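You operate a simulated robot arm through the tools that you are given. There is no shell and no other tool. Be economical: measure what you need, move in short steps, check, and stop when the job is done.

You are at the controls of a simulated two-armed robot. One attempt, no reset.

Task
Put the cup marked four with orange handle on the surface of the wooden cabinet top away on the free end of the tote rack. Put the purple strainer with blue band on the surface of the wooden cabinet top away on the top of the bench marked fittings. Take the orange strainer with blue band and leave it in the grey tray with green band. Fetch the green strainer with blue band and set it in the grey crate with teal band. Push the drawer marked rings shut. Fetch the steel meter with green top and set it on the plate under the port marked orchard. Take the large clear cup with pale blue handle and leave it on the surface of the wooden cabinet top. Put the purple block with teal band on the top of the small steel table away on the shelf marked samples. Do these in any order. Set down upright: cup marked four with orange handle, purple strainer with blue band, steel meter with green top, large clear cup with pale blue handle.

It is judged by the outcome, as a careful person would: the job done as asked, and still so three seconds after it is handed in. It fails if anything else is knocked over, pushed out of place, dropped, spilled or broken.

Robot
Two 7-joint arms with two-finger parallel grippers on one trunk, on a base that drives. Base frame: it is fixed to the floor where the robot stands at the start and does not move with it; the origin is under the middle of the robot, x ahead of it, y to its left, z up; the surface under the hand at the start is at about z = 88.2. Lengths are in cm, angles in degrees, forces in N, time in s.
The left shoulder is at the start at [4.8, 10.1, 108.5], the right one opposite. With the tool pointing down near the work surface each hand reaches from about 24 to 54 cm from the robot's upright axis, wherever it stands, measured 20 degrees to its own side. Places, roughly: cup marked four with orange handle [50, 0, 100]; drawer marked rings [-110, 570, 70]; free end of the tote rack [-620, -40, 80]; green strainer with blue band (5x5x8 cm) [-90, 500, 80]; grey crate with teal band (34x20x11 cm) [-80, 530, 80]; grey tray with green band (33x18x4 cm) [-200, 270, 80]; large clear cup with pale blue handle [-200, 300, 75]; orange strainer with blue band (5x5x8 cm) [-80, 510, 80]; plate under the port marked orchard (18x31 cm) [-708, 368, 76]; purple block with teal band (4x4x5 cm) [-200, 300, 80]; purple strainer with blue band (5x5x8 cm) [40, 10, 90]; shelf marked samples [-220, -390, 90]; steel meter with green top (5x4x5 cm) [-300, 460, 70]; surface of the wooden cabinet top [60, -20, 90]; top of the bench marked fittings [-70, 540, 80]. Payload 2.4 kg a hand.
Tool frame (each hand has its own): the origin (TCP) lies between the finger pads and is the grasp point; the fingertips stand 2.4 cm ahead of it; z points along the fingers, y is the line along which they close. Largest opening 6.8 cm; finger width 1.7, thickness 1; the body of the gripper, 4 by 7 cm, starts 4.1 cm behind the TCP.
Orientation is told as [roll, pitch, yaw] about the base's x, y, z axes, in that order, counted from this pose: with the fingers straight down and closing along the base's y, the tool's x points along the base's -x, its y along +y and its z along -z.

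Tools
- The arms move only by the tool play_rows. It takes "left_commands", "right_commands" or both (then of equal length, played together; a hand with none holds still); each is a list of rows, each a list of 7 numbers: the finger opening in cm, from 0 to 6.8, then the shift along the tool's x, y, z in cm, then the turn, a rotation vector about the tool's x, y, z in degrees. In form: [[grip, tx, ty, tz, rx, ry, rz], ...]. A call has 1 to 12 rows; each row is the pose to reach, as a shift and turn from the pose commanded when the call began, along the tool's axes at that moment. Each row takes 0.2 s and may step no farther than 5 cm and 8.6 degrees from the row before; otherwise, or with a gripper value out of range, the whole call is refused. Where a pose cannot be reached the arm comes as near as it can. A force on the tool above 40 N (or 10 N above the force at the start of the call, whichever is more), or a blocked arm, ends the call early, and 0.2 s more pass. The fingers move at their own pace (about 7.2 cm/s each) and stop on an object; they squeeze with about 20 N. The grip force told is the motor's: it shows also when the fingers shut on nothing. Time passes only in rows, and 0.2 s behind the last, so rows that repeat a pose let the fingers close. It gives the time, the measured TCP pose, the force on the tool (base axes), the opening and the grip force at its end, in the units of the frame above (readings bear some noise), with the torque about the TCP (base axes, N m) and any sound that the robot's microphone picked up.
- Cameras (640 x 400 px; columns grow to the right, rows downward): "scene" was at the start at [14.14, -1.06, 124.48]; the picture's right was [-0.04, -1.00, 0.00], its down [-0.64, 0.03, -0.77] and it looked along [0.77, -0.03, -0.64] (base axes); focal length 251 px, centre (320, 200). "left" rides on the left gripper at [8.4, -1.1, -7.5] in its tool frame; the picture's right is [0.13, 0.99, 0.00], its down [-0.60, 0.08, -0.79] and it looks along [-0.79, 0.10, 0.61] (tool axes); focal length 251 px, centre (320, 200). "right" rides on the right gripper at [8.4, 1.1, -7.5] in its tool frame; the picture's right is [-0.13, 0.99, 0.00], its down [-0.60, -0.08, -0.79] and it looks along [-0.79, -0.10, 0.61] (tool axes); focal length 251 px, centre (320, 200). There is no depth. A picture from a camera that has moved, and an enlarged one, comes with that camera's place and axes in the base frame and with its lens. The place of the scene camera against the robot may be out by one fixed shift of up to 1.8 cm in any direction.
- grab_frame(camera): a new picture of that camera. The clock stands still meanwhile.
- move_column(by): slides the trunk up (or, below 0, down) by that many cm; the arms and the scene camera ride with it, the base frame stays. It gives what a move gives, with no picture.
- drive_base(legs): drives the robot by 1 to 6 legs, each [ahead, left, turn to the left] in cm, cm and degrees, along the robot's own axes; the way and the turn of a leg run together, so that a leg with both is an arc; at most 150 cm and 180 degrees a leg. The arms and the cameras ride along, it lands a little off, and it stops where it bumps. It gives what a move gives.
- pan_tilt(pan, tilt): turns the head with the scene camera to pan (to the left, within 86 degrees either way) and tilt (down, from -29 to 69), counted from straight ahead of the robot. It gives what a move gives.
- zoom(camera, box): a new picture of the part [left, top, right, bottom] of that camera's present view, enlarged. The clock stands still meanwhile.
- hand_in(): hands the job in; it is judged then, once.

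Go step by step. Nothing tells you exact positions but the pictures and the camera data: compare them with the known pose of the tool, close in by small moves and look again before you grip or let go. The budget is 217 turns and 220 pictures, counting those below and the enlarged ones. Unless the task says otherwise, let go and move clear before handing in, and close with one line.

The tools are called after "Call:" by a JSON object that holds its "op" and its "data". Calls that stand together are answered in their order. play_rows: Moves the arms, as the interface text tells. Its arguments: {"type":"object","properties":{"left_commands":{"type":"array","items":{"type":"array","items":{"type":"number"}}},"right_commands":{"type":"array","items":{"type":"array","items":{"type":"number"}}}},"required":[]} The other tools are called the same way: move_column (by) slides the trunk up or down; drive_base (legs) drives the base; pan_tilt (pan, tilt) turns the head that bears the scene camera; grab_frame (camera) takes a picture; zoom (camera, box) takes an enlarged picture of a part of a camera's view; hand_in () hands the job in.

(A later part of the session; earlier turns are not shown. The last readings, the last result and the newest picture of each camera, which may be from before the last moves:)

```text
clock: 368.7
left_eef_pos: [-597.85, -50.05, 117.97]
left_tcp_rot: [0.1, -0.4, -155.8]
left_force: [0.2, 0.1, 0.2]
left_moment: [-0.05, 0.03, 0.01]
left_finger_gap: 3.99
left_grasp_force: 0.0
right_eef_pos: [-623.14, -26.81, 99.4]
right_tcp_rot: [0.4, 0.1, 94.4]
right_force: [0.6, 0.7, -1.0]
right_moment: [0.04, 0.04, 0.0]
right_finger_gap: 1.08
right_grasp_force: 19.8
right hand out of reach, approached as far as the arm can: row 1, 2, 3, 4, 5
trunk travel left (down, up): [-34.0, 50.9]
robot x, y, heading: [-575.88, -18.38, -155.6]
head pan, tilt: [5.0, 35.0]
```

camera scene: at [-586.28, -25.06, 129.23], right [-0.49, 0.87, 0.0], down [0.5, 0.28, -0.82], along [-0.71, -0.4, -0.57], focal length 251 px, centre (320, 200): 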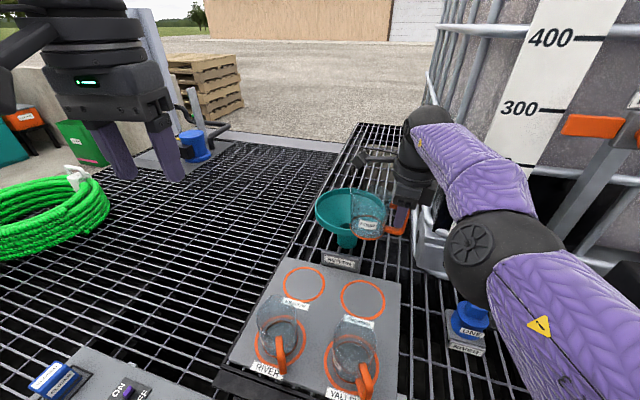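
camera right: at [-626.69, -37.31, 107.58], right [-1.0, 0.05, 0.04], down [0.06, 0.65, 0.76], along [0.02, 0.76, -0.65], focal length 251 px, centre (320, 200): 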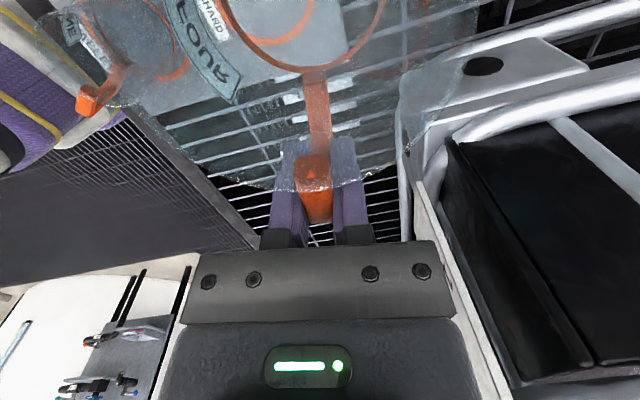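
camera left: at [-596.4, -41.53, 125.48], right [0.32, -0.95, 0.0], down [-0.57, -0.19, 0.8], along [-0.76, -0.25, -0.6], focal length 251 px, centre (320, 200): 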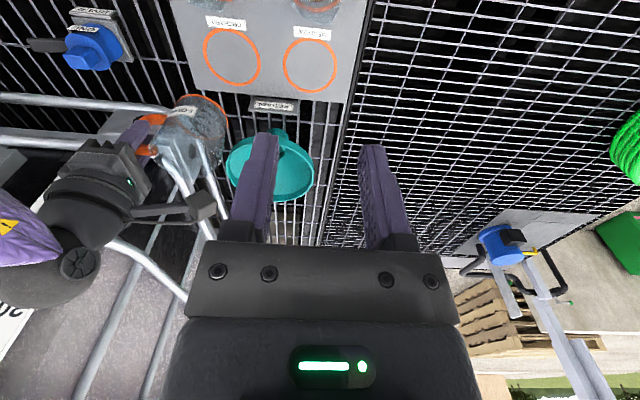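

Level again and right over the circle (cup at −622.6, −33.3), now within reach. I lower 10 cm and check.

Call:
{"op": "play_rows", "data": {"right_commands": [[0, 0, 0, 1.5, 0, 0, 0], [0, 0, 0, 3, 0, 0, 0], [0, 0, 0, 4.5, 0, 0, 0], [0, 0, 0, 6, 0, 0, 0], [0, 0, 0, 7.5, 0, 0, 0], [0, 0, 0, 9, 0, 0, 0], [0, 0, 0, 10, 0, 0, 0], [0, 0, 0, 10, 0, 0, 0]]}}

Call:
{"op": "grab_frame", "data": {"camera": "scene"}}

Call:
{"op": "grab_frame", "data": {"camera": "right"}}

```text
clock: 370.5
left_eef_pos: [-597.81, -50.12, 118.03]
left_tcp_rot: [0.1, -0.3, -155.8]
left_force: [0.2, 0.1, -0.5]
left_moment: [0.0, -0.01, -0.01]
left_finger_gap: 3.99
left_grasp_force: 0.2
right_eef_pos: [-623.1, -27.05, 89.23]
right_tcp_rot: [0.2, 0.0, 94.5]
right_force: [0.0, -1.4, -0.1]
right_moment: [0.01, 0.03, 0.02]
right_finger_gap: 1.05
right_grasp_force: 20.4
trunk travel left (down, up): [-34.0, 50.9]
robot x, y, heading: [-575.54, -18.44, -155.7]
head pan, tilt: [5.0, 35.0]
```

```text
73 pictures are left
camera scene: at [-586.23, -25.12, 129.24], right [-0.49, 0.87, 0.0], down [0.5, 0.28, -0.82], along [-0.71, -0.4, -0.57], focal length 251 px, centre (320, 200)
```

scene: 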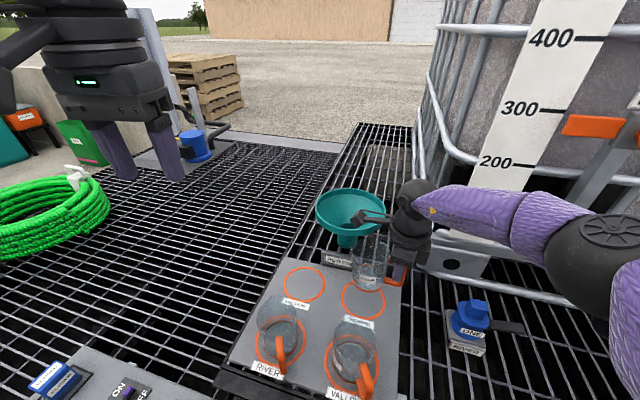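

```text
72 pictures are left
camera right: at [-623.53, -35.36, 96.8], right [-1.0, 0.05, 0.0], down [0.03, 0.61, 0.79], along [0.04, 0.79, -0.61], focal length 251 px, centre (320, 200)
```

right: 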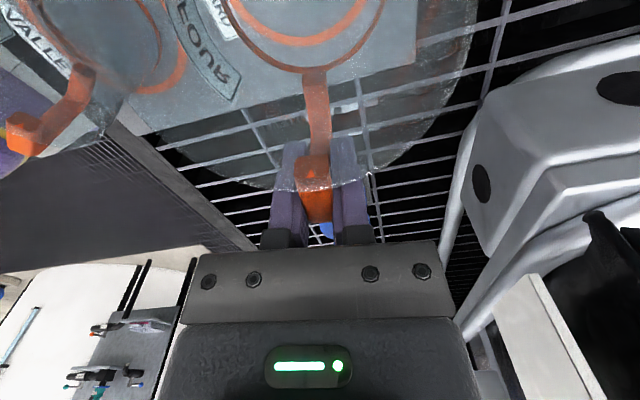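

Good. I lower the rest in small steps until contact.

Call:
{"op": "play_rows", "data": {"right_commands": [[0, 0, 0, 1.5, 0, 0, 0], [0, 0, 0, 3, 0, 0, 0], [0, 0, 0, 4.5, 0, 0, 0], [0, 0, 0, 5.5, 0, 0, 0], [0, 0, 0, 6, 0, 0, 0], [0, 0, 0, 6.4, 0, 0, 0], [0, 0, 0, 6.8, 0, 0, 0], [0, 0, 0, 6.8, 0, 0, 0]]}}

Call:
{"op": "grab_frame", "data": {"camera": "right"}}

Call:
{"op": "zoom", "data": {"camera": "scene", "box": [260, 190, 460, 390]}}

```text
clock: 372.3
left_eef_pos: [-597.83, -49.99, 118.04]
left_tcp_rot: [0.0, -0.4, -155.8]
left_force: [-0.5, 0.0, 0.5]
left_moment: [0.02, 0.01, -0.02]
left_finger_gap: 3.99
left_grasp_force: 0.0
right_eef_pos: [-623.14, -26.79, 82.53]
right_tcp_rot: [0.1, 0.0, 94.7]
right_force: [-1.3, 2.5, 9.7]
right_moment: [-0.4, -0.09, -0.03]
right_finger_gap: 1.06
right_grasp_force: 20.4
trunk travel left (down, up): [-34.0, 50.9]
robot x, y, heading: [-575.58, -18.13, -155.5]
head pan, tilt: [5.0, 35.0]
```

```text
71 pictures are left
camera right: at [-623.54, -35.25, 90.11], right [-1.0, 0.05, 0.0], down [0.03, 0.61, 0.79], along [0.04, 0.79, -0.61], focal length 251 px, centre (320, 200)
```

right: 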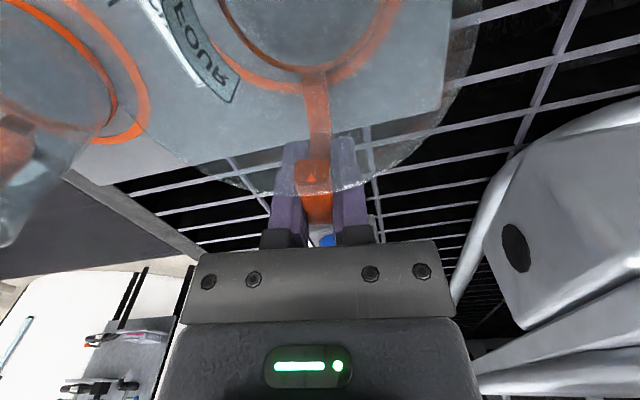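

```text
2.00 times, centred on (360, 290) of scene
camera zoom: at [-586.17, -25.06, 129.26], right [-0.49, 0.87, 0.0], down [0.5, 0.28, -0.82], along [-0.71, -0.4, -0.57], focal length 502 px, centre (240, 20)
```

zoom: 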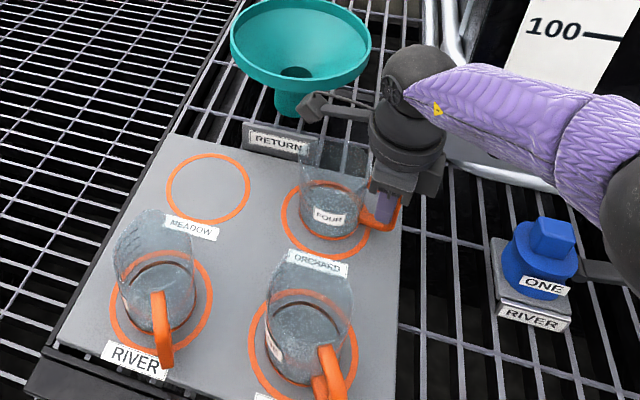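

The cup stands in the ORCHARD circle with light contact. I open gently and rise straight up.

Call:
{"op": "play_rows", "data": {"right_commands": [[0.5, 0, 0, 0, 0, 0, 0], [1.2, 0, 0, 0, 0, 0, 0], [1.8, 0, 0, 0, 0, 0, 0], [3, 0, 0, 0, 0, 0, 0], [4, 0, 0, 0, 0, 0, 0], [4, 0, 0, -1.5, 0, 0, 0], [4, 0, 0, -3.5, 0, 0, 0], [4, 0, 0, -6, 0, 0, 0], [4, 0, 0, -9, 0, 0, 0], [4, 0, 0, -12, 0, 0, 0]]}}

Call:
{"op": "zoom", "data": {"camera": "scene", "box": [260, 190, 460, 390]}}

```text
clock: 374.5
left_eef_pos: [-597.87, -50.08, 118.03]
left_tcp_rot: [0.0, -0.4, -155.9]
left_force: [0.6, -1.2, 0.2]
left_moment: [0.03, 0.01, -0.01]
left_finger_gap: 4.01
left_grasp_force: 0.1
right_eef_pos: [-623.1, -26.85, 94.51]
right_tcp_rot: [0.1, 0.0, 94.6]
right_force: [-0.1, 0.5, -0.2]
right_moment: [0.03, 0.02, -0.01]
right_finger_gap: 4.02
right_grasp_force: 0.0
trunk travel left (down, up): [-34.0, 50.9]
robot x, y, heading: [-575.78, -18.21, -155.4]
head pan, tilt: [5.0, 35.0]
```

```text
2.00 times, centred on (360, 290) of scene
camera zoom: at [-586.21, -25.12, 129.24], right [-0.49, 0.87, 0.0], down [0.5, 0.28, -0.82], along [-0.71, -0.4, -0.57], focal length 502 px, centre (240, 20)
```

zoom: 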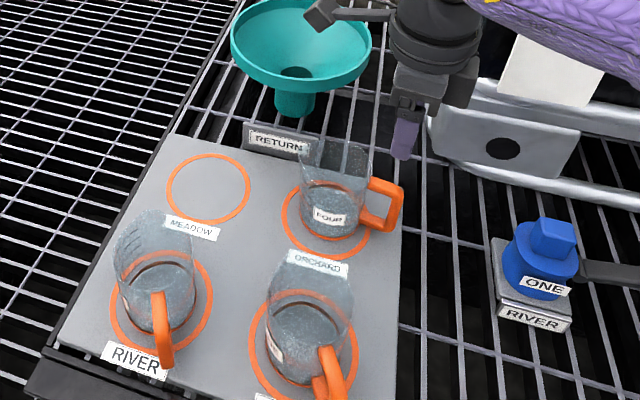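

Cup four is standing in its circle. I retract the right hand, unwind its wrist, and start back the way I came.

Call:
{"op": "play_rows", "data": {"right_commands": [[4, 0, -1.5, -1.5, 0, 0, 0], [4, 0, -3.5, -3, 0, 0, 0], [4, 0, -6, -5, 0, 0, 0], [4, 0, -9, -6, 0, 0, 0], [4, 0, -12, -6, 0, 0, 0], [4, -2, -14, -6, 0, 0, 0]]}}

Call:
{"op": "drive_base", "data": {"legs": [[-15, 0, -13], [-5, -66, 0], [-27, 0, 0], [0, 0, -13], [-34, 30, 0]]}}

Call:
{"op": "play_rows", "data": {"right_commands": [[4, -1, 0, 0, 0, 0, -8.5], [4, -2, 0, 0, 0, 0, -17], [4, -3, 0, 0, 0, 0, -25.5], [4, -4, 0, 0, 0, 0, -34], [4, -5, 0, 0, 0, 0, -42], [4, -6, 0, 0, 0, 0, -50], [4, -7, 0, 0, 0, 0, -58], [4, -8, 0, 0, 0, 0, -66], [4, -9, 0, 0, 0, 0, -74], [4, -9, 0, 0, 0, 0, -82], [4, -9, 0, 0, 0, 0, -90]]}}

```text
clock: 375.9
left_eef_pos: [-597.83, -50.14, 118.02]
left_tcp_rot: [0.0, -0.4, -155.8]
left_force: [-1.2, 0.1, -0.4]
left_moment: [0.0, 0.02, -0.01]
left_finger_gap: 4.02
left_grasp_force: 0.0
right_eef_pos: [-609.36, -23.63, 100.52]
right_tcp_rot: [0.2, 0.0, 94.5]
right_force: [1.1, 0.0, -0.8]
right_moment: [0.0, 0.0, 0.0]
right_finger_gap: 3.99
right_grasp_force: 0.0
trunk travel left (down, up): [-34.0, 50.9]
robot x, y, heading: [-575.33, -18.19, -155.4]
head pan, tilt: [5.0, 35.0]
```

```text
clock: 385.1
left_eef_pos: [-543.66, 7.83, 117.87]
left_tcp_rot: [0.0, -0.4, 178.6]
left_force: [0.6, 0.0, 0.9]
left_moment: [0.03, 0.03, 0.03]
left_finger_gap: 4.01
left_grasp_force: 0.1
right_eef_pos: [-542.53, 36.41, 100.51]
right_tcp_rot: [0.1, 0.0, 68.9]
right_force: [0.0, 0.0, 0.7]
right_moment: [-0.03, -0.01, 0.04]
right_finger_gap: 4.0
right_grasp_force: 0.0
trunk travel left (down, up): [-34.0, 50.9]
robot x, y, heading: [-509.83, 26.72, 178.6]
head pan, tilt: [5.0, 35.0]
```

```text
clock: 387.6
left_eef_pos: [-543.66, 7.73, 117.97]
left_tcp_rot: [0.0, -0.4, 178.6]
left_force: [0.6, 0.7, 1.1]
left_moment: [0.02, 0.03, 0.02]
left_finger_gap: 4.02
left_grasp_force: 0.0
right_eef_pos: [-539.35, 44.86, 100.42]
right_tcp_rot: [0.1, -0.1, 159.0]
right_force: [-0.2, 0.1, -0.1]
right_moment: [0.0, 0.01, 0.01]
right_finger_gap: 4.0
right_grasp_force: 0.1
trunk travel left (down, up): [-34.0, 50.9]
robot x, y, heading: [-509.66, 26.72, 179.1]
head pan, tilt: [5.0, 35.0]
```

I'm a bit further south than planned; I correct, and then drive back east along the known lane.

Call:
{"op": "drive_base", "data": {"legs": [[0, -67, -0.5], [-150, 0, 0], [0, -30, 0], [-138, 0, 0], [0, 11, 0], [-142, 0, 0]]}}

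Call:
{"op": "pan_tilt", "data": {"pan": 0, "tilt": 15}}

Call:
{"op": "grab_frame", "data": {"camera": "scene"}}

```text
clock: 414.0
left_eef_pos: [-110.64, 84.68, 117.96]
left_tcp_rot: [0.0, -0.5, 178.4]
left_force: [0.3, -0.5, 0.4]
left_moment: [-0.03, 0.01, 0.01]
left_finger_gap: 4.0
left_grasp_force: 0.1
right_eef_pos: [-106.43, 121.76, 100.43]
right_tcp_rot: [0.0, -0.1, 158.8]
right_force: [0.3, 0.6, 0.4]
right_moment: [0.0, 0.0, 0.0]
right_finger_gap: 4.02
right_grasp_force: 0.0
trunk travel left (down, up): [-34.0, 50.9]
robot x, y, heading: [-76.73, 103.14, 178.9]
head pan, tilt: [5.0, 35.0]
```

```text
clock: 414.8
left_eef_pos: [-110.6, 84.7, 117.93]
left_tcp_rot: [-0.1, -0.4, 178.4]
left_force: [-1.2, -0.3, -0.6]
left_moment: [-0.02, 0.01, -0.01]
left_finger_gap: 4.03
left_grasp_force: 0.0
right_eef_pos: [-106.4, 121.75, 100.42]
right_tcp_rot: [0.0, -0.1, 158.8]
right_force: [0.3, 0.8, -0.3]
right_moment: [-0.02, -0.02, 0.01]
right_finger_gap: 4.01
right_grasp_force: 0.1
trunk travel left (down, up): [-34.0, 50.9]
robot x, y, heading: [-76.82, 103.39, 178.8]
head pan, tilt: [0.0, 15.0]
```

```text
68 pictures are left
camera scene: at [-89.53, 103.1, 132.43], right [0.02, 1.0, 0.0], down [0.26, -0.01, -0.97], along [-0.97, 0.02, -0.26], focal length 251 px, centre (320, 200)
```

scene: 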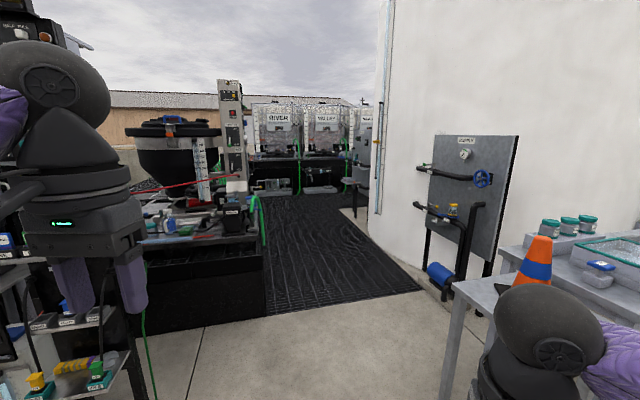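

Back at the aisle. I turn to face the tables and slide right to the small steel table.

Call:
{"op": "drive_base", "data": {"legs": [[0, 0, 10], [0, -100, 0], [0, -101, 0], [36, 0, 1]]}}

Call:
{"op": "move_column", "data": {"by": -12}}

Call:
{"op": "pan_tilt", "data": {"pan": -10, "tilt": 40}}

Call:
{"op": "grab_frame", "data": {"camera": "scene"}}

Call:
{"op": "grab_frame", "data": {"camera": "right"}}

```text
clock: 427.4
left_eef_pos: [-171.87, 272.91, 117.9]
left_tcp_rot: [0.0, -0.4, -171.0]
left_force: [0.5, -0.8, -0.1]
left_moment: [0.06, 0.01, 0.0]
left_finger_gap: 4.0
left_grasp_force: 0.0
right_eef_pos: [-174.52, 310.05, 100.45]
right_tcp_rot: [0.0, -0.1, 169.4]
right_force: [0.0, -0.7, 0.4]
right_moment: [-0.01, 0.0, -0.05]
right_finger_gap: 4.02
right_grasp_force: 0.0
trunk travel left (down, up): [-34.0, 50.9]
robot x, y, heading: [-142.17, 297.66, -170.7]
head pan, tilt: [0.0, 15.0]
```

```text
clock: 428.9
left_eef_pos: [-171.7, 272.81, 106.11]
left_tcp_rot: [0.1, -0.4, -170.9]
left_force: [0.3, 0.5, 0.0]
left_moment: [-0.01, 0.0, -0.01]
left_finger_gap: 3.99
left_grasp_force: 0.0
right_eef_pos: [-174.54, 310.04, 88.36]
right_tcp_rot: [0.0, -0.1, 169.4]
right_force: [-0.1, 0.4, -0.9]
right_moment: [-0.01, -0.02, -0.03]
right_finger_gap: 4.0
right_grasp_force: 0.1
trunk travel left (down, up): [-22.0, 62.9]
robot x, y, heading: [-142.14, 297.75, -170.6]
head pan, tilt: [0.0, 15.0]
```

```text
clock: 429.8
left_eef_pos: [-171.84, 272.82, 105.93]
left_tcp_rot: [0.0, -0.4, -171.0]
left_force: [0.2, -0.1, 0.8]
left_moment: [-0.01, -0.01, 0.01]
left_finger_gap: 3.99
left_grasp_force: 0.0
right_eef_pos: [-174.48, 310.11, 88.42]
right_tcp_rot: [0.0, -0.2, 169.4]
right_force: [-0.1, -0.1, 0.2]
right_moment: [0.04, 0.01, -0.02]
right_finger_gap: 3.97
right_grasp_force: 0.0
trunk travel left (down, up): [-22.0, 62.9]
robot x, y, heading: [-142.61, 297.22, -170.9]
head pan, tilt: [-10.0, 40.0]
```

```text
67 pictures are left
camera scene: at [-156.44, 295.91, 116.32], right [0.01, 1.0, 0.0], down [0.64, -0.01, -0.77], along [-0.77, 0.01, -0.64], focal length 251 px, centre (320, 200)
```

scene: 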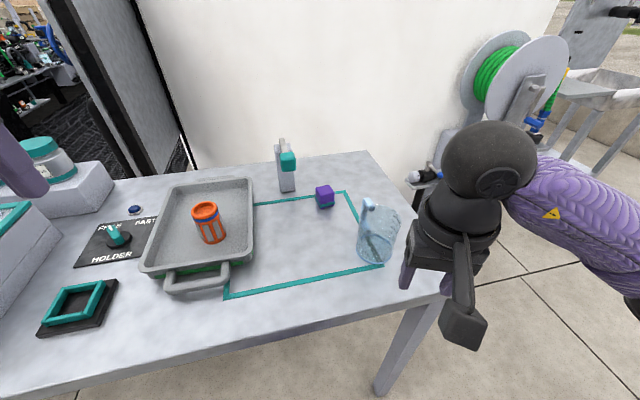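

```text
66 pictures are left
camera right: at [-166.36, 307.48, 95.94], right [-0.31, -0.95, 0.0], down [-0.58, 0.19, 0.79], along [-0.76, 0.25, -0.61], focal length 251 px, centre (320, 200)
```

right: 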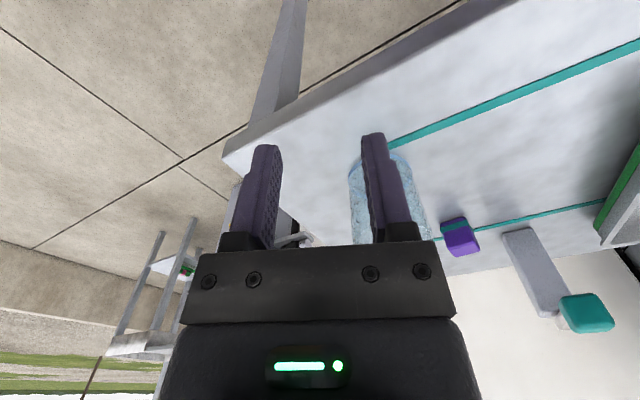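

Call:
{"op": "zoom", "data": {"camera": "scene", "box": [300, 160, 430, 290]}}

```text
3.08 times, centred on (365, 225) of scene
camera zoom: at [-156.44, 295.91, 116.32], right [0.01, 1.0, 0.0], down [0.64, -0.01, -0.77], along [-0.77, 0.01, -0.64], focal length 772 px, centre (182, 123)
```

zoom: 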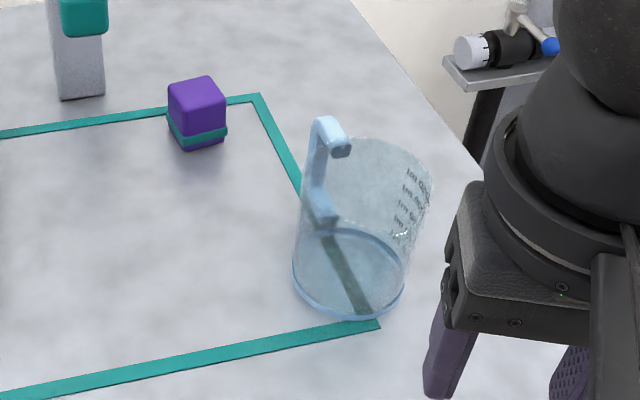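

The large cup is empty and upright; its handle points away from me to the far-left (~−160°). I raise and yaw the right hand to match, then move 6.5 cm closer and look.

Call:
{"op": "play_rows", "data": {"right_commands": [[5, 0, 0, -2, 0, 0, -6], [6.8, 0, 0, -4, 0, 0, -12], [6.8, 0, 0, -6, 0, 0, -18], [6.8, 0, 0, -8, 0, 0, -24], [6.8, 0, 0, -9, 0, 0, -30.5], [6.8, 0, 0, -9, 0, 0, -30.5]]}}

Call:
{"op": "drive_base", "data": {"legs": [[6.5, 0, 0]]}}

Call:
{"op": "grab_frame", "data": {"camera": "right"}}

```text
clock: 431.2
left_eef_pos: [-171.97, 272.81, 106.01]
left_tcp_rot: [0.0, -0.4, -170.8]
left_force: [0.4, 0.6, 0.3]
left_moment: [-0.01, -0.01, 0.0]
left_finger_gap: 4.01
left_grasp_force: 0.1
right_eef_pos: [-174.49, 309.99, 97.45]
right_tcp_rot: [-0.1, -0.2, -160.0]
right_force: [-0.3, -0.7, -0.6]
right_moment: [-0.03, 0.0, 0.02]
right_finger_gap: 6.78
right_grasp_force: 0.0
trunk travel left (down, up): [-22.0, 62.9]
robot x, y, heading: [-142.04, 297.62, -170.9]
head pan, tilt: [-10.0, 40.0]
```

```text
clock: 432.2
left_eef_pos: [-178.21, 271.85, 105.95]
left_tcp_rot: [0.1, -0.4, -170.9]
left_force: [-0.1, 1.2, 1.1]
left_moment: [0.03, 0.04, 0.0]
left_finger_gap: 4.0
left_grasp_force: 0.0
right_eef_pos: [-180.9, 309.06, 97.42]
right_tcp_rot: [-0.1, -0.2, -160.1]
right_force: [0.0, 0.6, 0.1]
right_moment: [0.02, 0.03, -0.01]
right_finger_gap: 6.77
right_grasp_force: 0.0
trunk travel left (down, up): [-22.0, 62.9]
robot x, y, heading: [-148.31, 296.37, -171.0]
head pan, tilt: [-10.0, 40.0]
```

```text
64 pictures are left
camera right: at [-172.6, 310.91, 104.95], right [0.22, -0.98, 0.0], down [-0.59, -0.13, 0.79], along [-0.78, -0.17, -0.61], focal length 251 px, centre (320, 200)
```

right: 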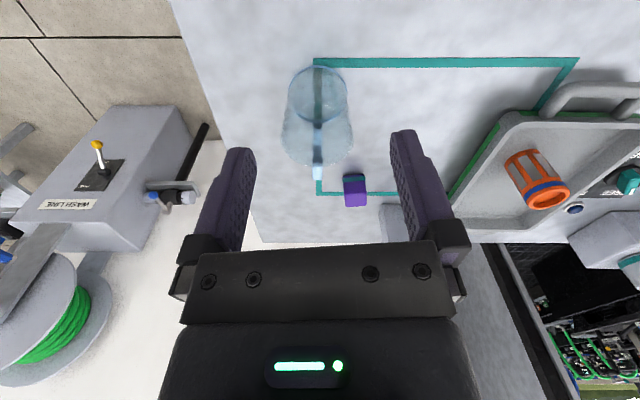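

The handle lines up nicely; its direction is about −167.5°, with the outer bar near (−195, 306.2). I move over it, trim the yaw, and lower partway.

Call:
{"op": "play_rows", "data": {"right_commands": [[6.8, -3.5, -0.5, 0, 0, 0, 2], [6.8, -7, -1, 0, 0, 0, 4], [6.8, -10.5, -1.5, 0, 0, 0, 6], [6.8, -14.2, -2.1, 0, 0, 0, 7.5], [6.8, -14.2, -2.1, 3, 0, 0, 7.5], [6.8, -14.2, -2.1, 6, 0, 0, 7.5], [6.8, -14.2, -2.1, 8, 0, 0, 7.5]]}}

Call:
{"op": "grab_frame", "data": {"camera": "right"}}

Call:
{"op": "zoom", "data": {"camera": "scene", "box": [280, 120, 480, 320]}}

```text
clock: 433.8
left_eef_pos: [-178.33, 271.69, 105.98]
left_tcp_rot: [0.1, -0.4, -170.9]
left_force: [-0.4, 0.1, -0.1]
left_moment: [-0.04, -0.01, 0.03]
left_finger_gap: 4.0
left_grasp_force: 0.1
right_eef_pos: [-195.03, 306.16, 89.37]
right_tcp_rot: [-0.1, 0.0, -167.6]
right_force: [-0.6, 0.3, 0.8]
right_moment: [-0.01, -0.01, 0.01]
right_finger_gap: 6.82
right_grasp_force: 0.1
trunk travel left (down, up): [-22.0, 62.9]
robot x, y, heading: [-148.3, 296.58, -170.9]
head pan, tilt: [-10.0, 40.0]
```

```text
63 pictures are left
camera right: at [-186.47, 306.95, 96.94], right [0.09, -1.0, 0.0], down [-0.61, -0.05, 0.79], along [-0.79, -0.07, -0.61], focal length 251 px, centre (320, 200)
```

right: 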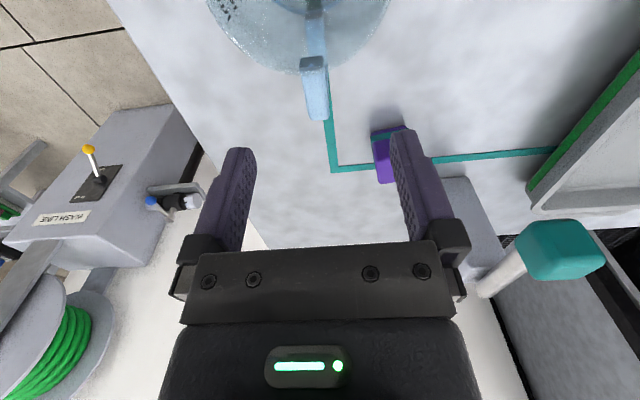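

```text
2.00 times, centred on (380, 220) of scene
camera zoom: at [-162.87, 294.86, 116.32], right [0.01, 1.0, 0.0], down [0.64, -0.01, -0.77], along [-0.77, 0.01, -0.64], focal length 502 px, centre (200, 160)
```

zoom: 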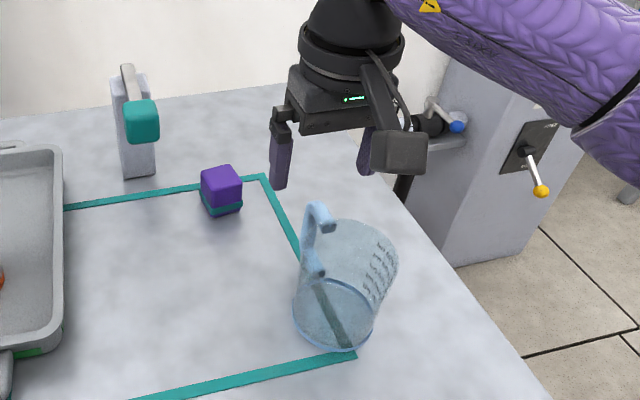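

Aligned on the handle. I lower to z≈81.6 straddling it, and close.

Call:
{"op": "play_rows", "data": {"right_commands": [[6.8, -0.6, 0, 2.5, 0, 0, 0], [6.8, -0.6, 0, 5, 0, 0, 0], [6.8, -0.6, 0, 7.5, 0, 0, 0], [4, -0.6, 0, 7.5, 0, 0, 0], [1.5, -0.6, 0, 7.5, 0, 0, 0], [0, -0.6, 0, 7.5, 0, 0, 0], [0, -0.6, 0, 7.5, 0, 0, 0], [0, -0.6, 0, 7.5, 0, 0, 0]]}}

Call:
{"op": "grab_frame", "data": {"camera": "right"}}

Call:
{"op": "zoom", "data": {"camera": "scene", "box": [280, 120, 480, 320]}}

```text
clock: 435.6
left_eef_pos: [-178.28, 271.72, 106.01]
left_tcp_rot: [0.0, -0.5, -170.9]
left_force: [0.4, 0.6, 0.2]
left_moment: [0.0, 0.01, -0.06]
left_finger_gap: 4.03
left_grasp_force: 0.0
right_eef_pos: [-195.62, 306.11, 82.01]
right_tcp_rot: [0.0, 0.0, -167.6]
right_force: [-0.1, -1.3, 0.2]
right_moment: [-0.04, 0.03, -0.02]
right_finger_gap: 1.04
right_grasp_force: 19.5
trunk travel left (down, up): [-22.0, 62.9]
robot x, y, heading: [-148.77, 296.81, -170.8]
head pan, tilt: [-10.0, 40.0]
```

```text
61 pictures are left
camera right: at [-187.14, 306.89, 89.49], right [0.09, -1.0, 0.0], down [-0.61, -0.05, 0.79], along [-0.79, -0.07, -0.61], focal length 251 px, centre (320, 200)
```

right: 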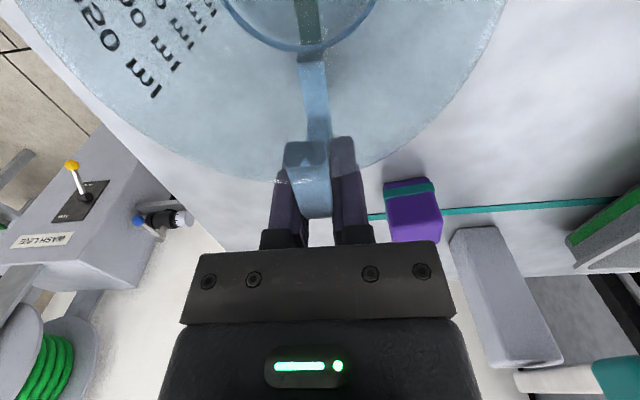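

```text
2.00 times, centred on (380, 220) of scene
camera zoom: at [-162.88, 294.86, 116.32], right [0.01, 1.0, 0.0], down [0.64, -0.01, -0.77], along [-0.77, 0.01, -0.64], focal length 502 px, centre (200, 160)
```

zoom: 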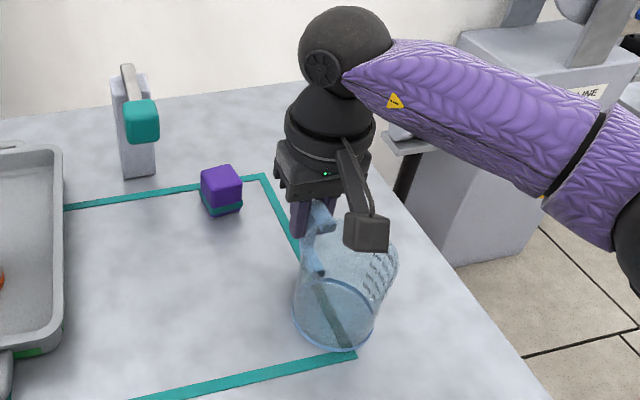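

Handle gripped. I lift slowly and then draw it in.

Call:
{"op": "play_rows", "data": {"right_commands": [[0, 0, 0, -0.5, 0, 0, 0], [0, 0, 0, -1.2, 0, 0, 0], [0, 0, 0, -2.2, 0, 0, 0], [0, 0, 0, -4, 0, 0, 0], [0, 0, 0, -6, 0, 0, 0], [0, 0, 0, -8.5, 0, 0, 0], [0, 1, 0, -11, 0, 0, 0], [0, 3, -1, -13.5, 0, 0, 0], [0, 5, -2.5, -16, 0, 0, 0], [0, 6, -4, -18, 0, 0, 0]]}}

Call:
{"op": "grab_frame", "data": {"camera": "scene"}}

Call:
{"op": "grab_frame", "data": {"camera": "left"}}

```text
clock: 437.8
left_eef_pos: [-178.26, 271.83, 105.97]
left_tcp_rot: [-0.1, -0.4, -170.9]
left_force: [-0.2, -0.1, 0.5]
left_moment: [0.01, -0.02, 0.02]
left_finger_gap: 3.99
left_grasp_force: 0.0
right_eef_pos: [-190.56, 311.33, 100.07]
right_tcp_rot: [0.0, -0.1, -167.6]
right_force: [-0.3, -0.4, -1.4]
right_moment: [-0.03, 0.02, -0.03]
right_finger_gap: 1.05
right_grasp_force: 19.7
trunk travel left (down, up): [-22.0, 62.9]
robot x, y, heading: [-148.24, 296.41, -171.1]
head pan, tilt: [-10.0, 40.0]
```

```text
59 pictures are left
camera scene: at [-162.86, 294.87, 116.32], right [0.01, 1.0, 0.0], down [0.64, -0.01, -0.77], along [-0.77, 0.01, -0.64], focal length 251 px, centre (320, 200)
```

scene: 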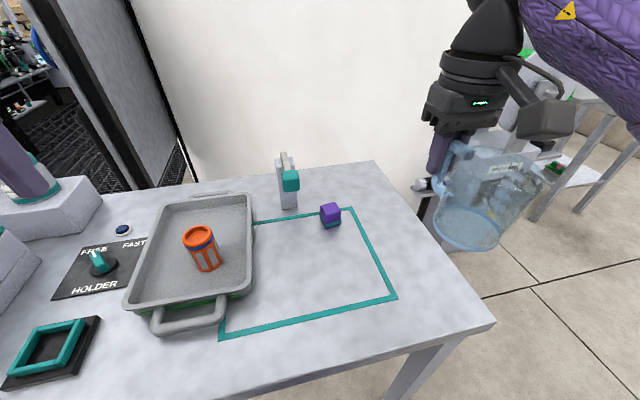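

```text
58 pictures are left
camera left: at [-170.15, 274.17, 113.48], right [0.28, -0.96, 0.0], down [-0.58, -0.17, 0.8], along [-0.76, -0.23, -0.6], focal length 251 px, centre (320, 200)
```

left: 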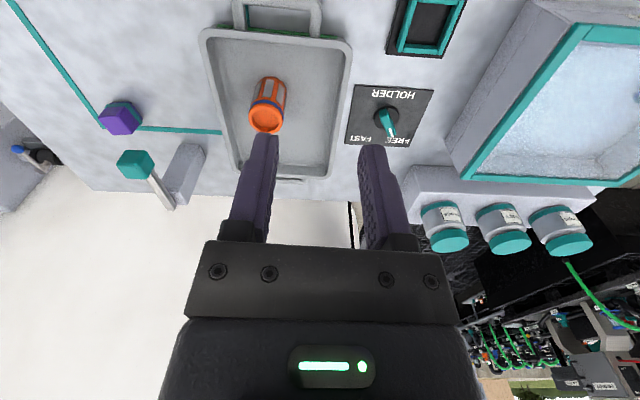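

The large cup is held. For the block I'll use the left hand tilted 30° forward for reach (and for the shelf later). I slide the base 13 cm right and bring the hand above the block.

Call:
{"op": "drive_base", "data": {"legs": [[0, -13, 0]]}}

Call:
{"op": "play_rows", "data": {"left_commands": [[5.8, -1.5, -1.5, 0, 0, -3, 0], [5.8, -3, -3, 0, 0, -6, 0], [5.8, -5, -5, 1, 0, -9, 0], [5.8, -7, -7, 2, 0, -12, 0], [5.8, -9, -9, 3, 0, -15, 0], [5.8, -11, -11, 4, 0, -18, 0], [5.8, -13, -13, 5, 0, -22, 0], [5.8, -14.5, -14.5, 6, 0, -26, 0], [5.8, -16, -16, 8, 0, -30, 0], [5.8, -16, -16, 10, 0, -30, 0]]}}

Call:
{"op": "grab_frame", "data": {"camera": "left"}}

Call:
{"op": "grab_frame", "data": {"camera": "scene"}}

```text
clock: 439.1
left_eef_pos: [-180.43, 284.68, 106.03]
left_tcp_rot: [-0.1, -0.5, -171.0]
left_force: [-0.9, -0.3, 0.4]
left_moment: [0.0, -0.03, 0.0]
left_finger_gap: 3.99
left_grasp_force: 0.1
right_eef_pos: [-192.58, 324.16, 99.94]
right_tcp_rot: [-0.1, 0.0, -167.8]
right_force: [0.3, 0.4, -0.8]
right_moment: [-0.03, 0.03, 0.05]
right_finger_gap: 1.07
right_grasp_force: 20.1
trunk travel left (down, up): [-22.0, 62.9]
robot x, y, heading: [-150.57, 309.72, -170.8]
head pan, tilt: [-10.0, 40.0]
```

```text
clock: 441.3
left_eef_pos: [-198.87, 298.21, 96.18]
left_tcp_rot: [0.0, -30.4, -171.1]
left_force: [0.1, 0.7, 0.3]
left_moment: [0.0, 0.02, 0.01]
left_finger_gap: 5.8
left_grasp_force: 0.0
right_eef_pos: [-192.68, 324.05, 99.99]
right_tcp_rot: [0.0, -0.1, -167.7]
right_force: [-0.7, 0.9, -0.5]
right_moment: [0.0, 0.01, 0.04]
right_finger_gap: 1.05
right_grasp_force: 19.8
trunk travel left (down, up): [-22.0, 62.9]
robot x, y, heading: [-150.51, 309.4, -171.0]
head pan, tilt: [-10.0, 40.0]
```

```text
57 pictures are left
camera left: at [-188.15, 300.81, 98.42], right [0.26, -0.96, -0.07], down [-0.1, -0.1, 0.99], along [-0.96, -0.26, -0.13], focal length 251 px, centre (320, 200)
```

left: 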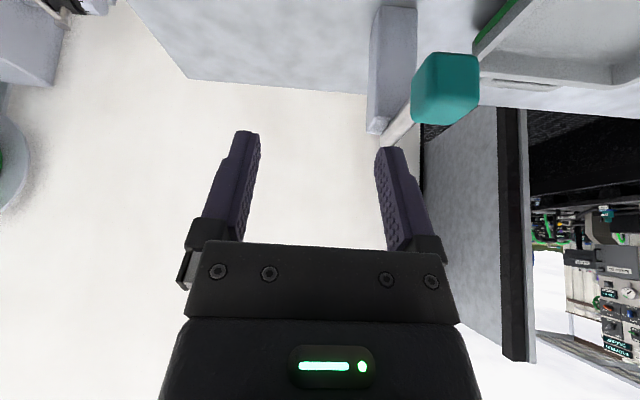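

```text
56 pictures are left
camera scene: at [-164.98, 307.73, 116.31], right [0.01, 1.0, 0.0], down [0.64, -0.01, -0.77], along [-0.77, 0.01, -0.64], focal length 251 px, centre (320, 200)
```

scene: 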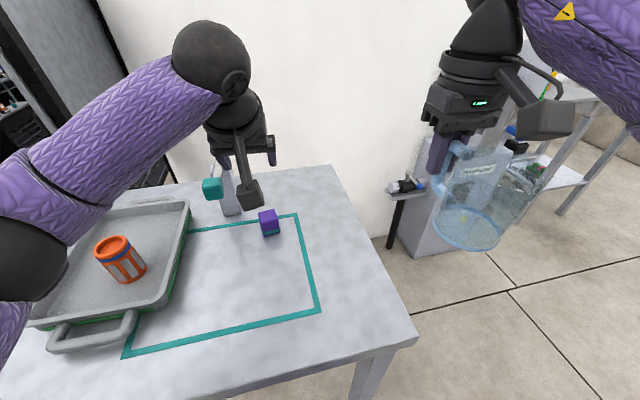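

Block at about (−202.5, 297.4). I go down most of the way and check.

Call:
{"op": "play_rows", "data": {"left_commands": [[5.8, 0, 0.2, 3.5, 0, 0, 0], [5.8, 1.2, 0.2, 7, 0, 0, 0], [5.8, 2.6, 0.2, 10, 0, 0, 0], [5.8, 3.6, 0.2, 12, 0, 0, 0]]}}

Call:
{"op": "grab_frame", "data": {"camera": "left"}}

Call:
{"op": "zoom", "data": {"camera": "scene", "box": [180, 120, 340, 280]}}

```text
clock: 442.3
left_eef_pos: [-201.67, 297.49, 83.84]
left_tcp_rot: [0.0, -30.4, -170.9]
left_force: [-0.6, -0.4, -0.1]
left_moment: [0.0, 0.03, 0.05]
left_finger_gap: 5.8
left_grasp_force: 0.1
right_eef_pos: [-192.6, 323.99, 99.96]
right_tcp_rot: [-0.1, -0.1, -167.7]
right_force: [-0.3, -0.1, -0.1]
right_moment: [-0.03, 0.04, -0.01]
right_finger_gap: 1.06
right_grasp_force: 20.6
trunk travel left (down, up): [-22.0, 62.9]
robot x, y, heading: [-150.46, 309.7, -170.7]
head pan, tilt: [-10.0, 40.0]
```

```text
55 pictures are left
camera left: at [-190.99, 300.09, 86.21], right [0.26, -0.96, -0.07], down [-0.11, -0.1, 0.99], along [-0.96, -0.26, -0.13], focal length 251 px, centre (320, 200)
```

left: 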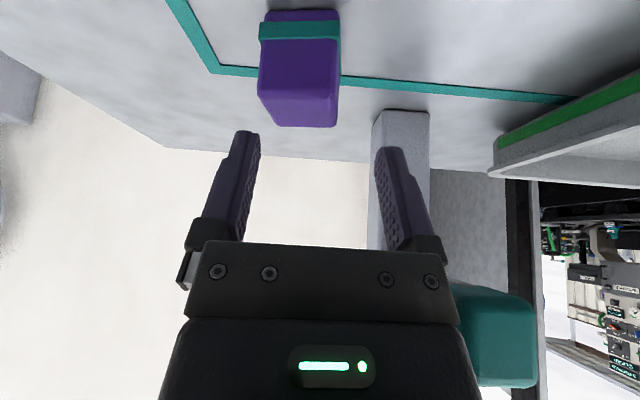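

```text
2.50 times, centred on (260, 200) of scene
camera zoom: at [-164.98, 307.73, 116.32], right [0.01, 1.0, 0.0], down [0.64, -0.01, -0.77], along [-0.77, 0.01, -0.64], focal length 627 px, centre (470, 200)
```

zoom: 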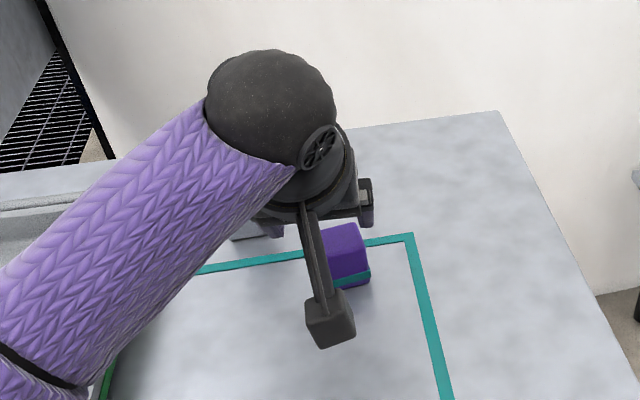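

The block is ~1 cm to the right of centre. I correct, descend and grip.

Call:
{"op": "play_rows", "data": {"left_commands": [[5.8, 0.5, -0.5, 2, 0, 0, 0], [5.8, 1, -0.93, 4, 0, 0, 0], [5.8, 1.5, -0.93, 5.3, 0, 0, 0], [4, 1.5, -0.93, 5.3, 0, 0, 0], [3, 1.5, -0.93, 5.3, 0, 0, 0], [3, 1.5, -0.93, 5.3, 0, 0, 0]]}}

Call:
{"op": "grab_frame", "data": {"camera": "left"}}

```text
clock: 443.7
left_eef_pos: [-203.26, 298.08, 78.68]
left_tcp_rot: [0.0, -30.3, -171.1]
left_force: [-0.2, 0.0, -0.7]
left_moment: [-0.01, 0.02, 0.0]
left_finger_gap: 3.55
left_grasp_force: 19.9
right_eef_pos: [-192.68, 324.16, 99.98]
right_tcp_rot: [-0.1, -0.2, -167.7]
right_force: [0.0, -0.4, -0.3]
right_moment: [-0.01, 0.01, 0.02]
right_finger_gap: 1.05
right_grasp_force: 20.3
trunk travel left (down, up): [-22.0, 62.9]
robot x, y, heading: [-150.26, 309.67, -170.6]
head pan, tilt: [-10.0, 40.0]
```

```text
53 pictures are left
camera left: at [-192.5, 300.84, 80.86], right [0.26, -0.96, -0.07], down [-0.11, -0.1, 0.99], along [-0.96, -0.26, -0.13], focal length 251 px, centre (320, 200)
```

left: 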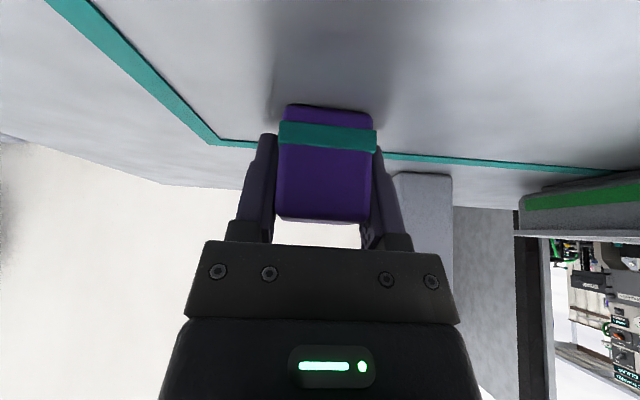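

Block gripped. I lift, draw back, then head for the wooden cabinet with the large cup.

Call:
{"op": "play_rows", "data": {"left_commands": [[3, -1, 0, -1.7, 0, 0, 0], [3, -2.5, 0, -4.3, 0, 0, 0], [3, -4, 0, -7, 0, 0, 0], [3, -4, 0.5, -10, 0, 0, 0], [3, -3.5, 1.5, -13, 0, 0, 0], [3, -2, 2.5, -16, 0, 0, 0], [3, 0.5, 3, -18.9, 0, 0, 0]]}}

Call:
{"op": "drive_base", "data": {"legs": [[-40, 0, 0], [0, 110, 0], [0, 105, 0]]}}

Call:
{"op": "grab_frame", "data": {"camera": "scene"}}

```text
clock: 445.3
left_eef_pos: [-192.9, 296.63, 94.77]
left_tcp_rot: [0.0, -30.3, -170.9]
left_force: [-0.2, 0.4, 0.2]
left_moment: [-0.01, 0.0, -0.02]
left_finger_gap: 3.55
left_grasp_force: 19.8
right_eef_pos: [-192.64, 324.19, 99.98]
right_tcp_rot: [-0.1, 0.0, -167.7]
right_force: [0.6, -0.2, -0.6]
right_moment: [-0.04, 0.04, -0.01]
right_finger_gap: 1.09
right_grasp_force: 20.1
trunk travel left (down, up): [-22.0, 62.9]
robot x, y, heading: [-150.59, 309.43, -170.9]
head pan, tilt: [-10.0, 40.0]
```

```text
clock: 458.0
left_eef_pos: [-119.27, 91.91, 94.74]
left_tcp_rot: [0.0, -30.4, -171.3]
left_force: [0.0, 0.3, -0.9]
left_moment: [0.01, 0.01, -0.01]
left_finger_gap: 3.58
left_grasp_force: 20.0
right_eef_pos: [-118.75, 119.41, 99.95]
right_tcp_rot: [-0.1, -0.2, -167.9]
right_force: [-0.2, 0.8, -0.1]
right_moment: [-0.04, 0.04, 0.01]
right_finger_gap: 1.06
right_grasp_force: 20.0
trunk travel left (down, up): [-22.0, 62.9]
robot x, y, heading: [-76.86, 104.36, -171.0]
head pan, tilt: [-10.0, 40.0]
```

```text
52 pictures are left
camera scene: at [-91.22, 102.86, 116.31], right [0.02, 1.0, 0.0], down [0.64, -0.01, -0.77], along [-0.77, 0.01, -0.64], focal length 251 px, centre (320, 200)
```

scene: 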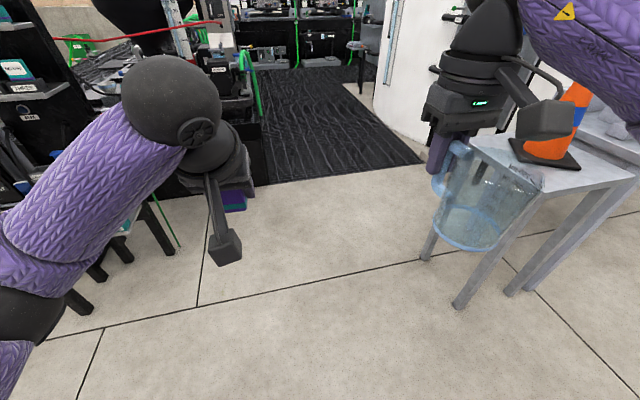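

Now I turn around to face the cabinet, slide over in front of it and raise the trunk.

Call:
{"op": "drive_base", "data": {"legs": [[0, 0, 171], [0, -104, 0]]}}

Call:
{"op": "move_column", "data": {"by": 12}}

Call:
{"op": "pan_tilt", "data": {"pan": 0, "tilt": 38}}

Call:
{"op": "grab_frame", "data": {"camera": "scene"}}

```text
clock: 470.4
left_eef_pos: [-33.28, 5.48, 94.79]
left_tcp_rot: [0.0, -30.4, -0.4]
left_force: [0.5, -0.4, 0.2]
left_moment: [0.0, 0.01, 0.03]
left_finger_gap: 3.54
left_grasp_force: 20.0
right_eef_pos: [-38.08, -21.62, 100.02]
right_tcp_rot: [-0.1, -0.1, 2.9]
right_force: [-0.4, -0.5, -0.4]
right_moment: [-0.02, -0.03, 0.05]
right_finger_gap: 1.06
right_grasp_force: 19.6
trunk travel left (down, up): [-22.0, 62.9]
robot x, y, heading: [-76.72, -0.33, -0.1]
head pan, tilt: [-10.0, 40.0]
```

```text
clock: 471.9
left_eef_pos: [-33.16, 5.55, 106.58]
left_tcp_rot: [0.0, -30.4, -0.4]
left_force: [0.7, -0.5, 0.0]
left_moment: [0.02, -0.01, -0.02]
left_finger_gap: 3.57
left_grasp_force: 20.1
right_eef_pos: [-38.09, -21.66, 111.93]
right_tcp_rot: [0.0, 0.0, 2.9]
right_force: [-0.2, 0.1, -1.1]
right_moment: [0.05, -0.01, 0.0]
right_finger_gap: 1.04
right_grasp_force: 19.8
trunk travel left (down, up): [-34.0, 50.9]
robot x, y, heading: [-77.21, -0.03, -0.2]
head pan, tilt: [-10.0, 40.0]
```

```text
clock: 472.6
left_eef_pos: [-33.26, 5.5, 106.81]
left_tcp_rot: [0.0, -30.4, -0.4]
left_force: [0.3, 0.7, -0.3]
left_moment: [-0.04, -0.03, -0.01]
left_finger_gap: 3.57
left_grasp_force: 20.4
right_eef_pos: [-38.02, -21.6, 111.92]
right_tcp_rot: [-0.1, 0.0, 2.9]
right_force: [-0.8, 0.2, 0.2]
right_moment: [-0.01, -0.01, 0.02]
right_finger_gap: 1.05
right_grasp_force: 19.8
trunk travel left (down, up): [-34.0, 50.9]
robot x, y, heading: [-76.92, -0.16, -0.1]
head pan, tilt: [0.0, 38.0]
```

```text
51 pictures are left
camera scene: at [-63.65, -0.89, 128.78], right [0.0, -1.0, 0.0], down [-0.62, 0.0, -0.79], along [0.79, 0.0, -0.62], focal length 251 px, centre (320, 200)
```

scene: 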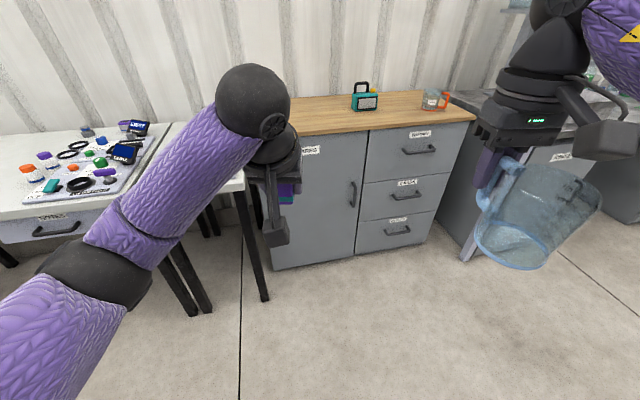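

I move the left hand a bit outward and drive up to the cabinet.

Call:
{"op": "play_rows", "data": {"left_commands": [[3, 0, 3, 0, 0, 0, 0], [3, 0, 6, 0, 0, 0, 0], [3, 0, 9, 0, 0, 0, 0]]}}

Call:
{"op": "drive_base", "data": {"legs": [[74, 0, 0]]}}

Call:
{"op": "grab_frame", "data": {"camera": "scene"}}

Call:
{"op": "grab_frame", "data": {"camera": "right"}}

```text
clock: 473.4
left_eef_pos: [-33.21, 14.53, 106.75]
left_tcp_rot: [-0.1, -30.5, -0.4]
left_force: [-0.2, -0.6, -0.6]
left_moment: [-0.04, 0.04, -0.01]
left_finger_gap: 3.57
left_grasp_force: 20.2
right_eef_pos: [-38.02, -21.61, 111.96]
right_tcp_rot: [-0.1, -0.1, 2.9]
right_force: [-0.8, -0.2, -0.5]
right_moment: [-0.04, -0.05, -0.02]
right_finger_gap: 1.04
right_grasp_force: 20.2
trunk travel left (down, up): [-34.0, 50.9]
robot x, y, heading: [-77.18, -0.08, -0.1]
head pan, tilt: [0.0, 38.0]
```

```text
clock: 477.4
left_eef_pos: [40.94, 13.99, 106.8]
left_tcp_rot: [-0.1, -30.4, -0.6]
left_force: [-0.1, 0.3, 0.1]
left_moment: [0.01, 0.02, -0.03]
left_finger_gap: 3.54
left_grasp_force: 20.0
right_eef_pos: [36.14, -22.02, 111.93]
right_tcp_rot: [-0.2, -0.1, 2.8]
right_force: [-0.7, -0.4, 0.5]
right_moment: [-0.02, -0.06, -0.01]
right_finger_gap: 1.03
right_grasp_force: 19.8
trunk travel left (down, up): [-34.0, 50.9]
robot x, y, heading: [-2.8, -0.41, -0.3]
head pan, tilt: [0.0, 38.0]
```

```text
50 pictures are left
camera scene: at [10.57, -1.29, 128.78], right [-0.01, -1.0, 0.0], down [-0.62, 0.0, -0.79], along [0.79, -0.01, -0.62], focal length 251 px, centre (320, 200)
```

scene: 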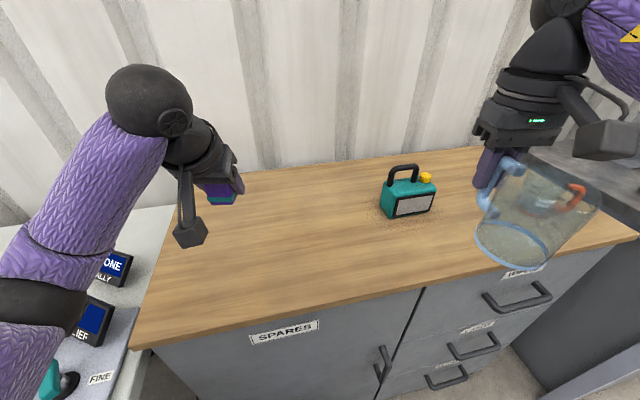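

```text
49 pictures are left
camera right: at [27.65, -21.35, 119.46], right [0.08, 1.0, 0.0], down [0.61, -0.05, 0.79], along [0.79, -0.07, -0.61], focal length 251 px, centre (320, 200)
```

right: 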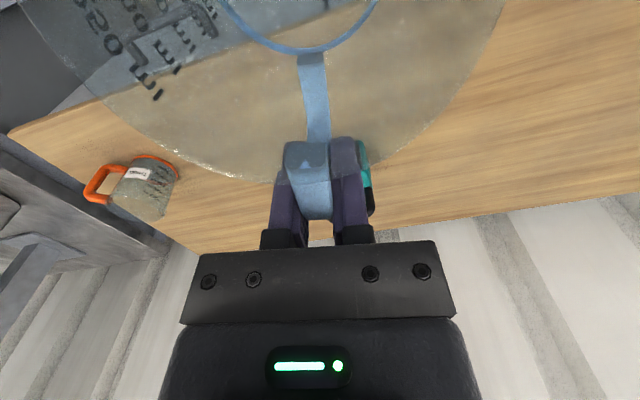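

The cup is steady. I carry it left and forward to about (38, −7.5) on the clear surface and lower most of the way.

Call:
{"op": "play_rows", "data": {"right_commands": [[0, 0, 2, 0, 0, 0, 0], [0, 0, 4.5, 0, 0, 0, 0], [0, -0.5, 7, 0.5, 0, 0, 0], [0, -1.5, 9.5, 1.5, 0, 0, 0], [0, -3, 12, 3, 0, 0, 0], [0, -5, 13.8, 5, 0, 0, 0], [0, -7, 14.6, 7, 0, 0, 0], [0, -8.5, 14.6, 9, 0, 0, 0], [0, -9.1, 14.6, 11, 0, 0, 0], [0, -9.1, 14.6, 13, 0, 0, 0], [0, -9.1, 14.6, 14.5, 0, 0, 0], [0, -9.1, 14.6, 14.5, 0, 0, 0]]}}

Call:
{"op": "grab_frame", "data": {"camera": "scene"}}

```text
clock: 480.0
left_eef_pos: [41.03, 13.93, 106.69]
left_tcp_rot: [0.0, -30.4, -0.5]
left_force: [-0.3, -0.7, -0.6]
left_moment: [-0.02, -0.02, 0.0]
left_finger_gap: 3.54
left_grasp_force: 19.9
right_eef_pos: [44.57, -7.02, 97.25]
right_tcp_rot: [-0.1, -0.1, 2.7]
right_force: [-0.7, -0.5, 0.6]
right_moment: [0.02, -0.06, 0.0]
right_finger_gap: 1.04
right_grasp_force: 19.4
trunk travel left (down, up): [-34.0, 50.9]
robot x, y, heading: [-2.97, -0.71, -0.3]
head pan, tilt: [0.0, 38.0]
```

```text
48 pictures are left
camera scene: at [10.56, -1.28, 128.78], right [-0.01, -1.0, 0.0], down [-0.62, 0.0, -0.79], along [0.79, -0.01, -0.62], focal length 251 px, centre (320, 200)
```

scene: 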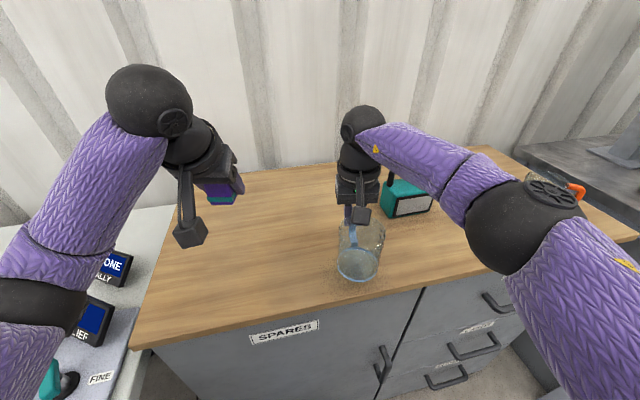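

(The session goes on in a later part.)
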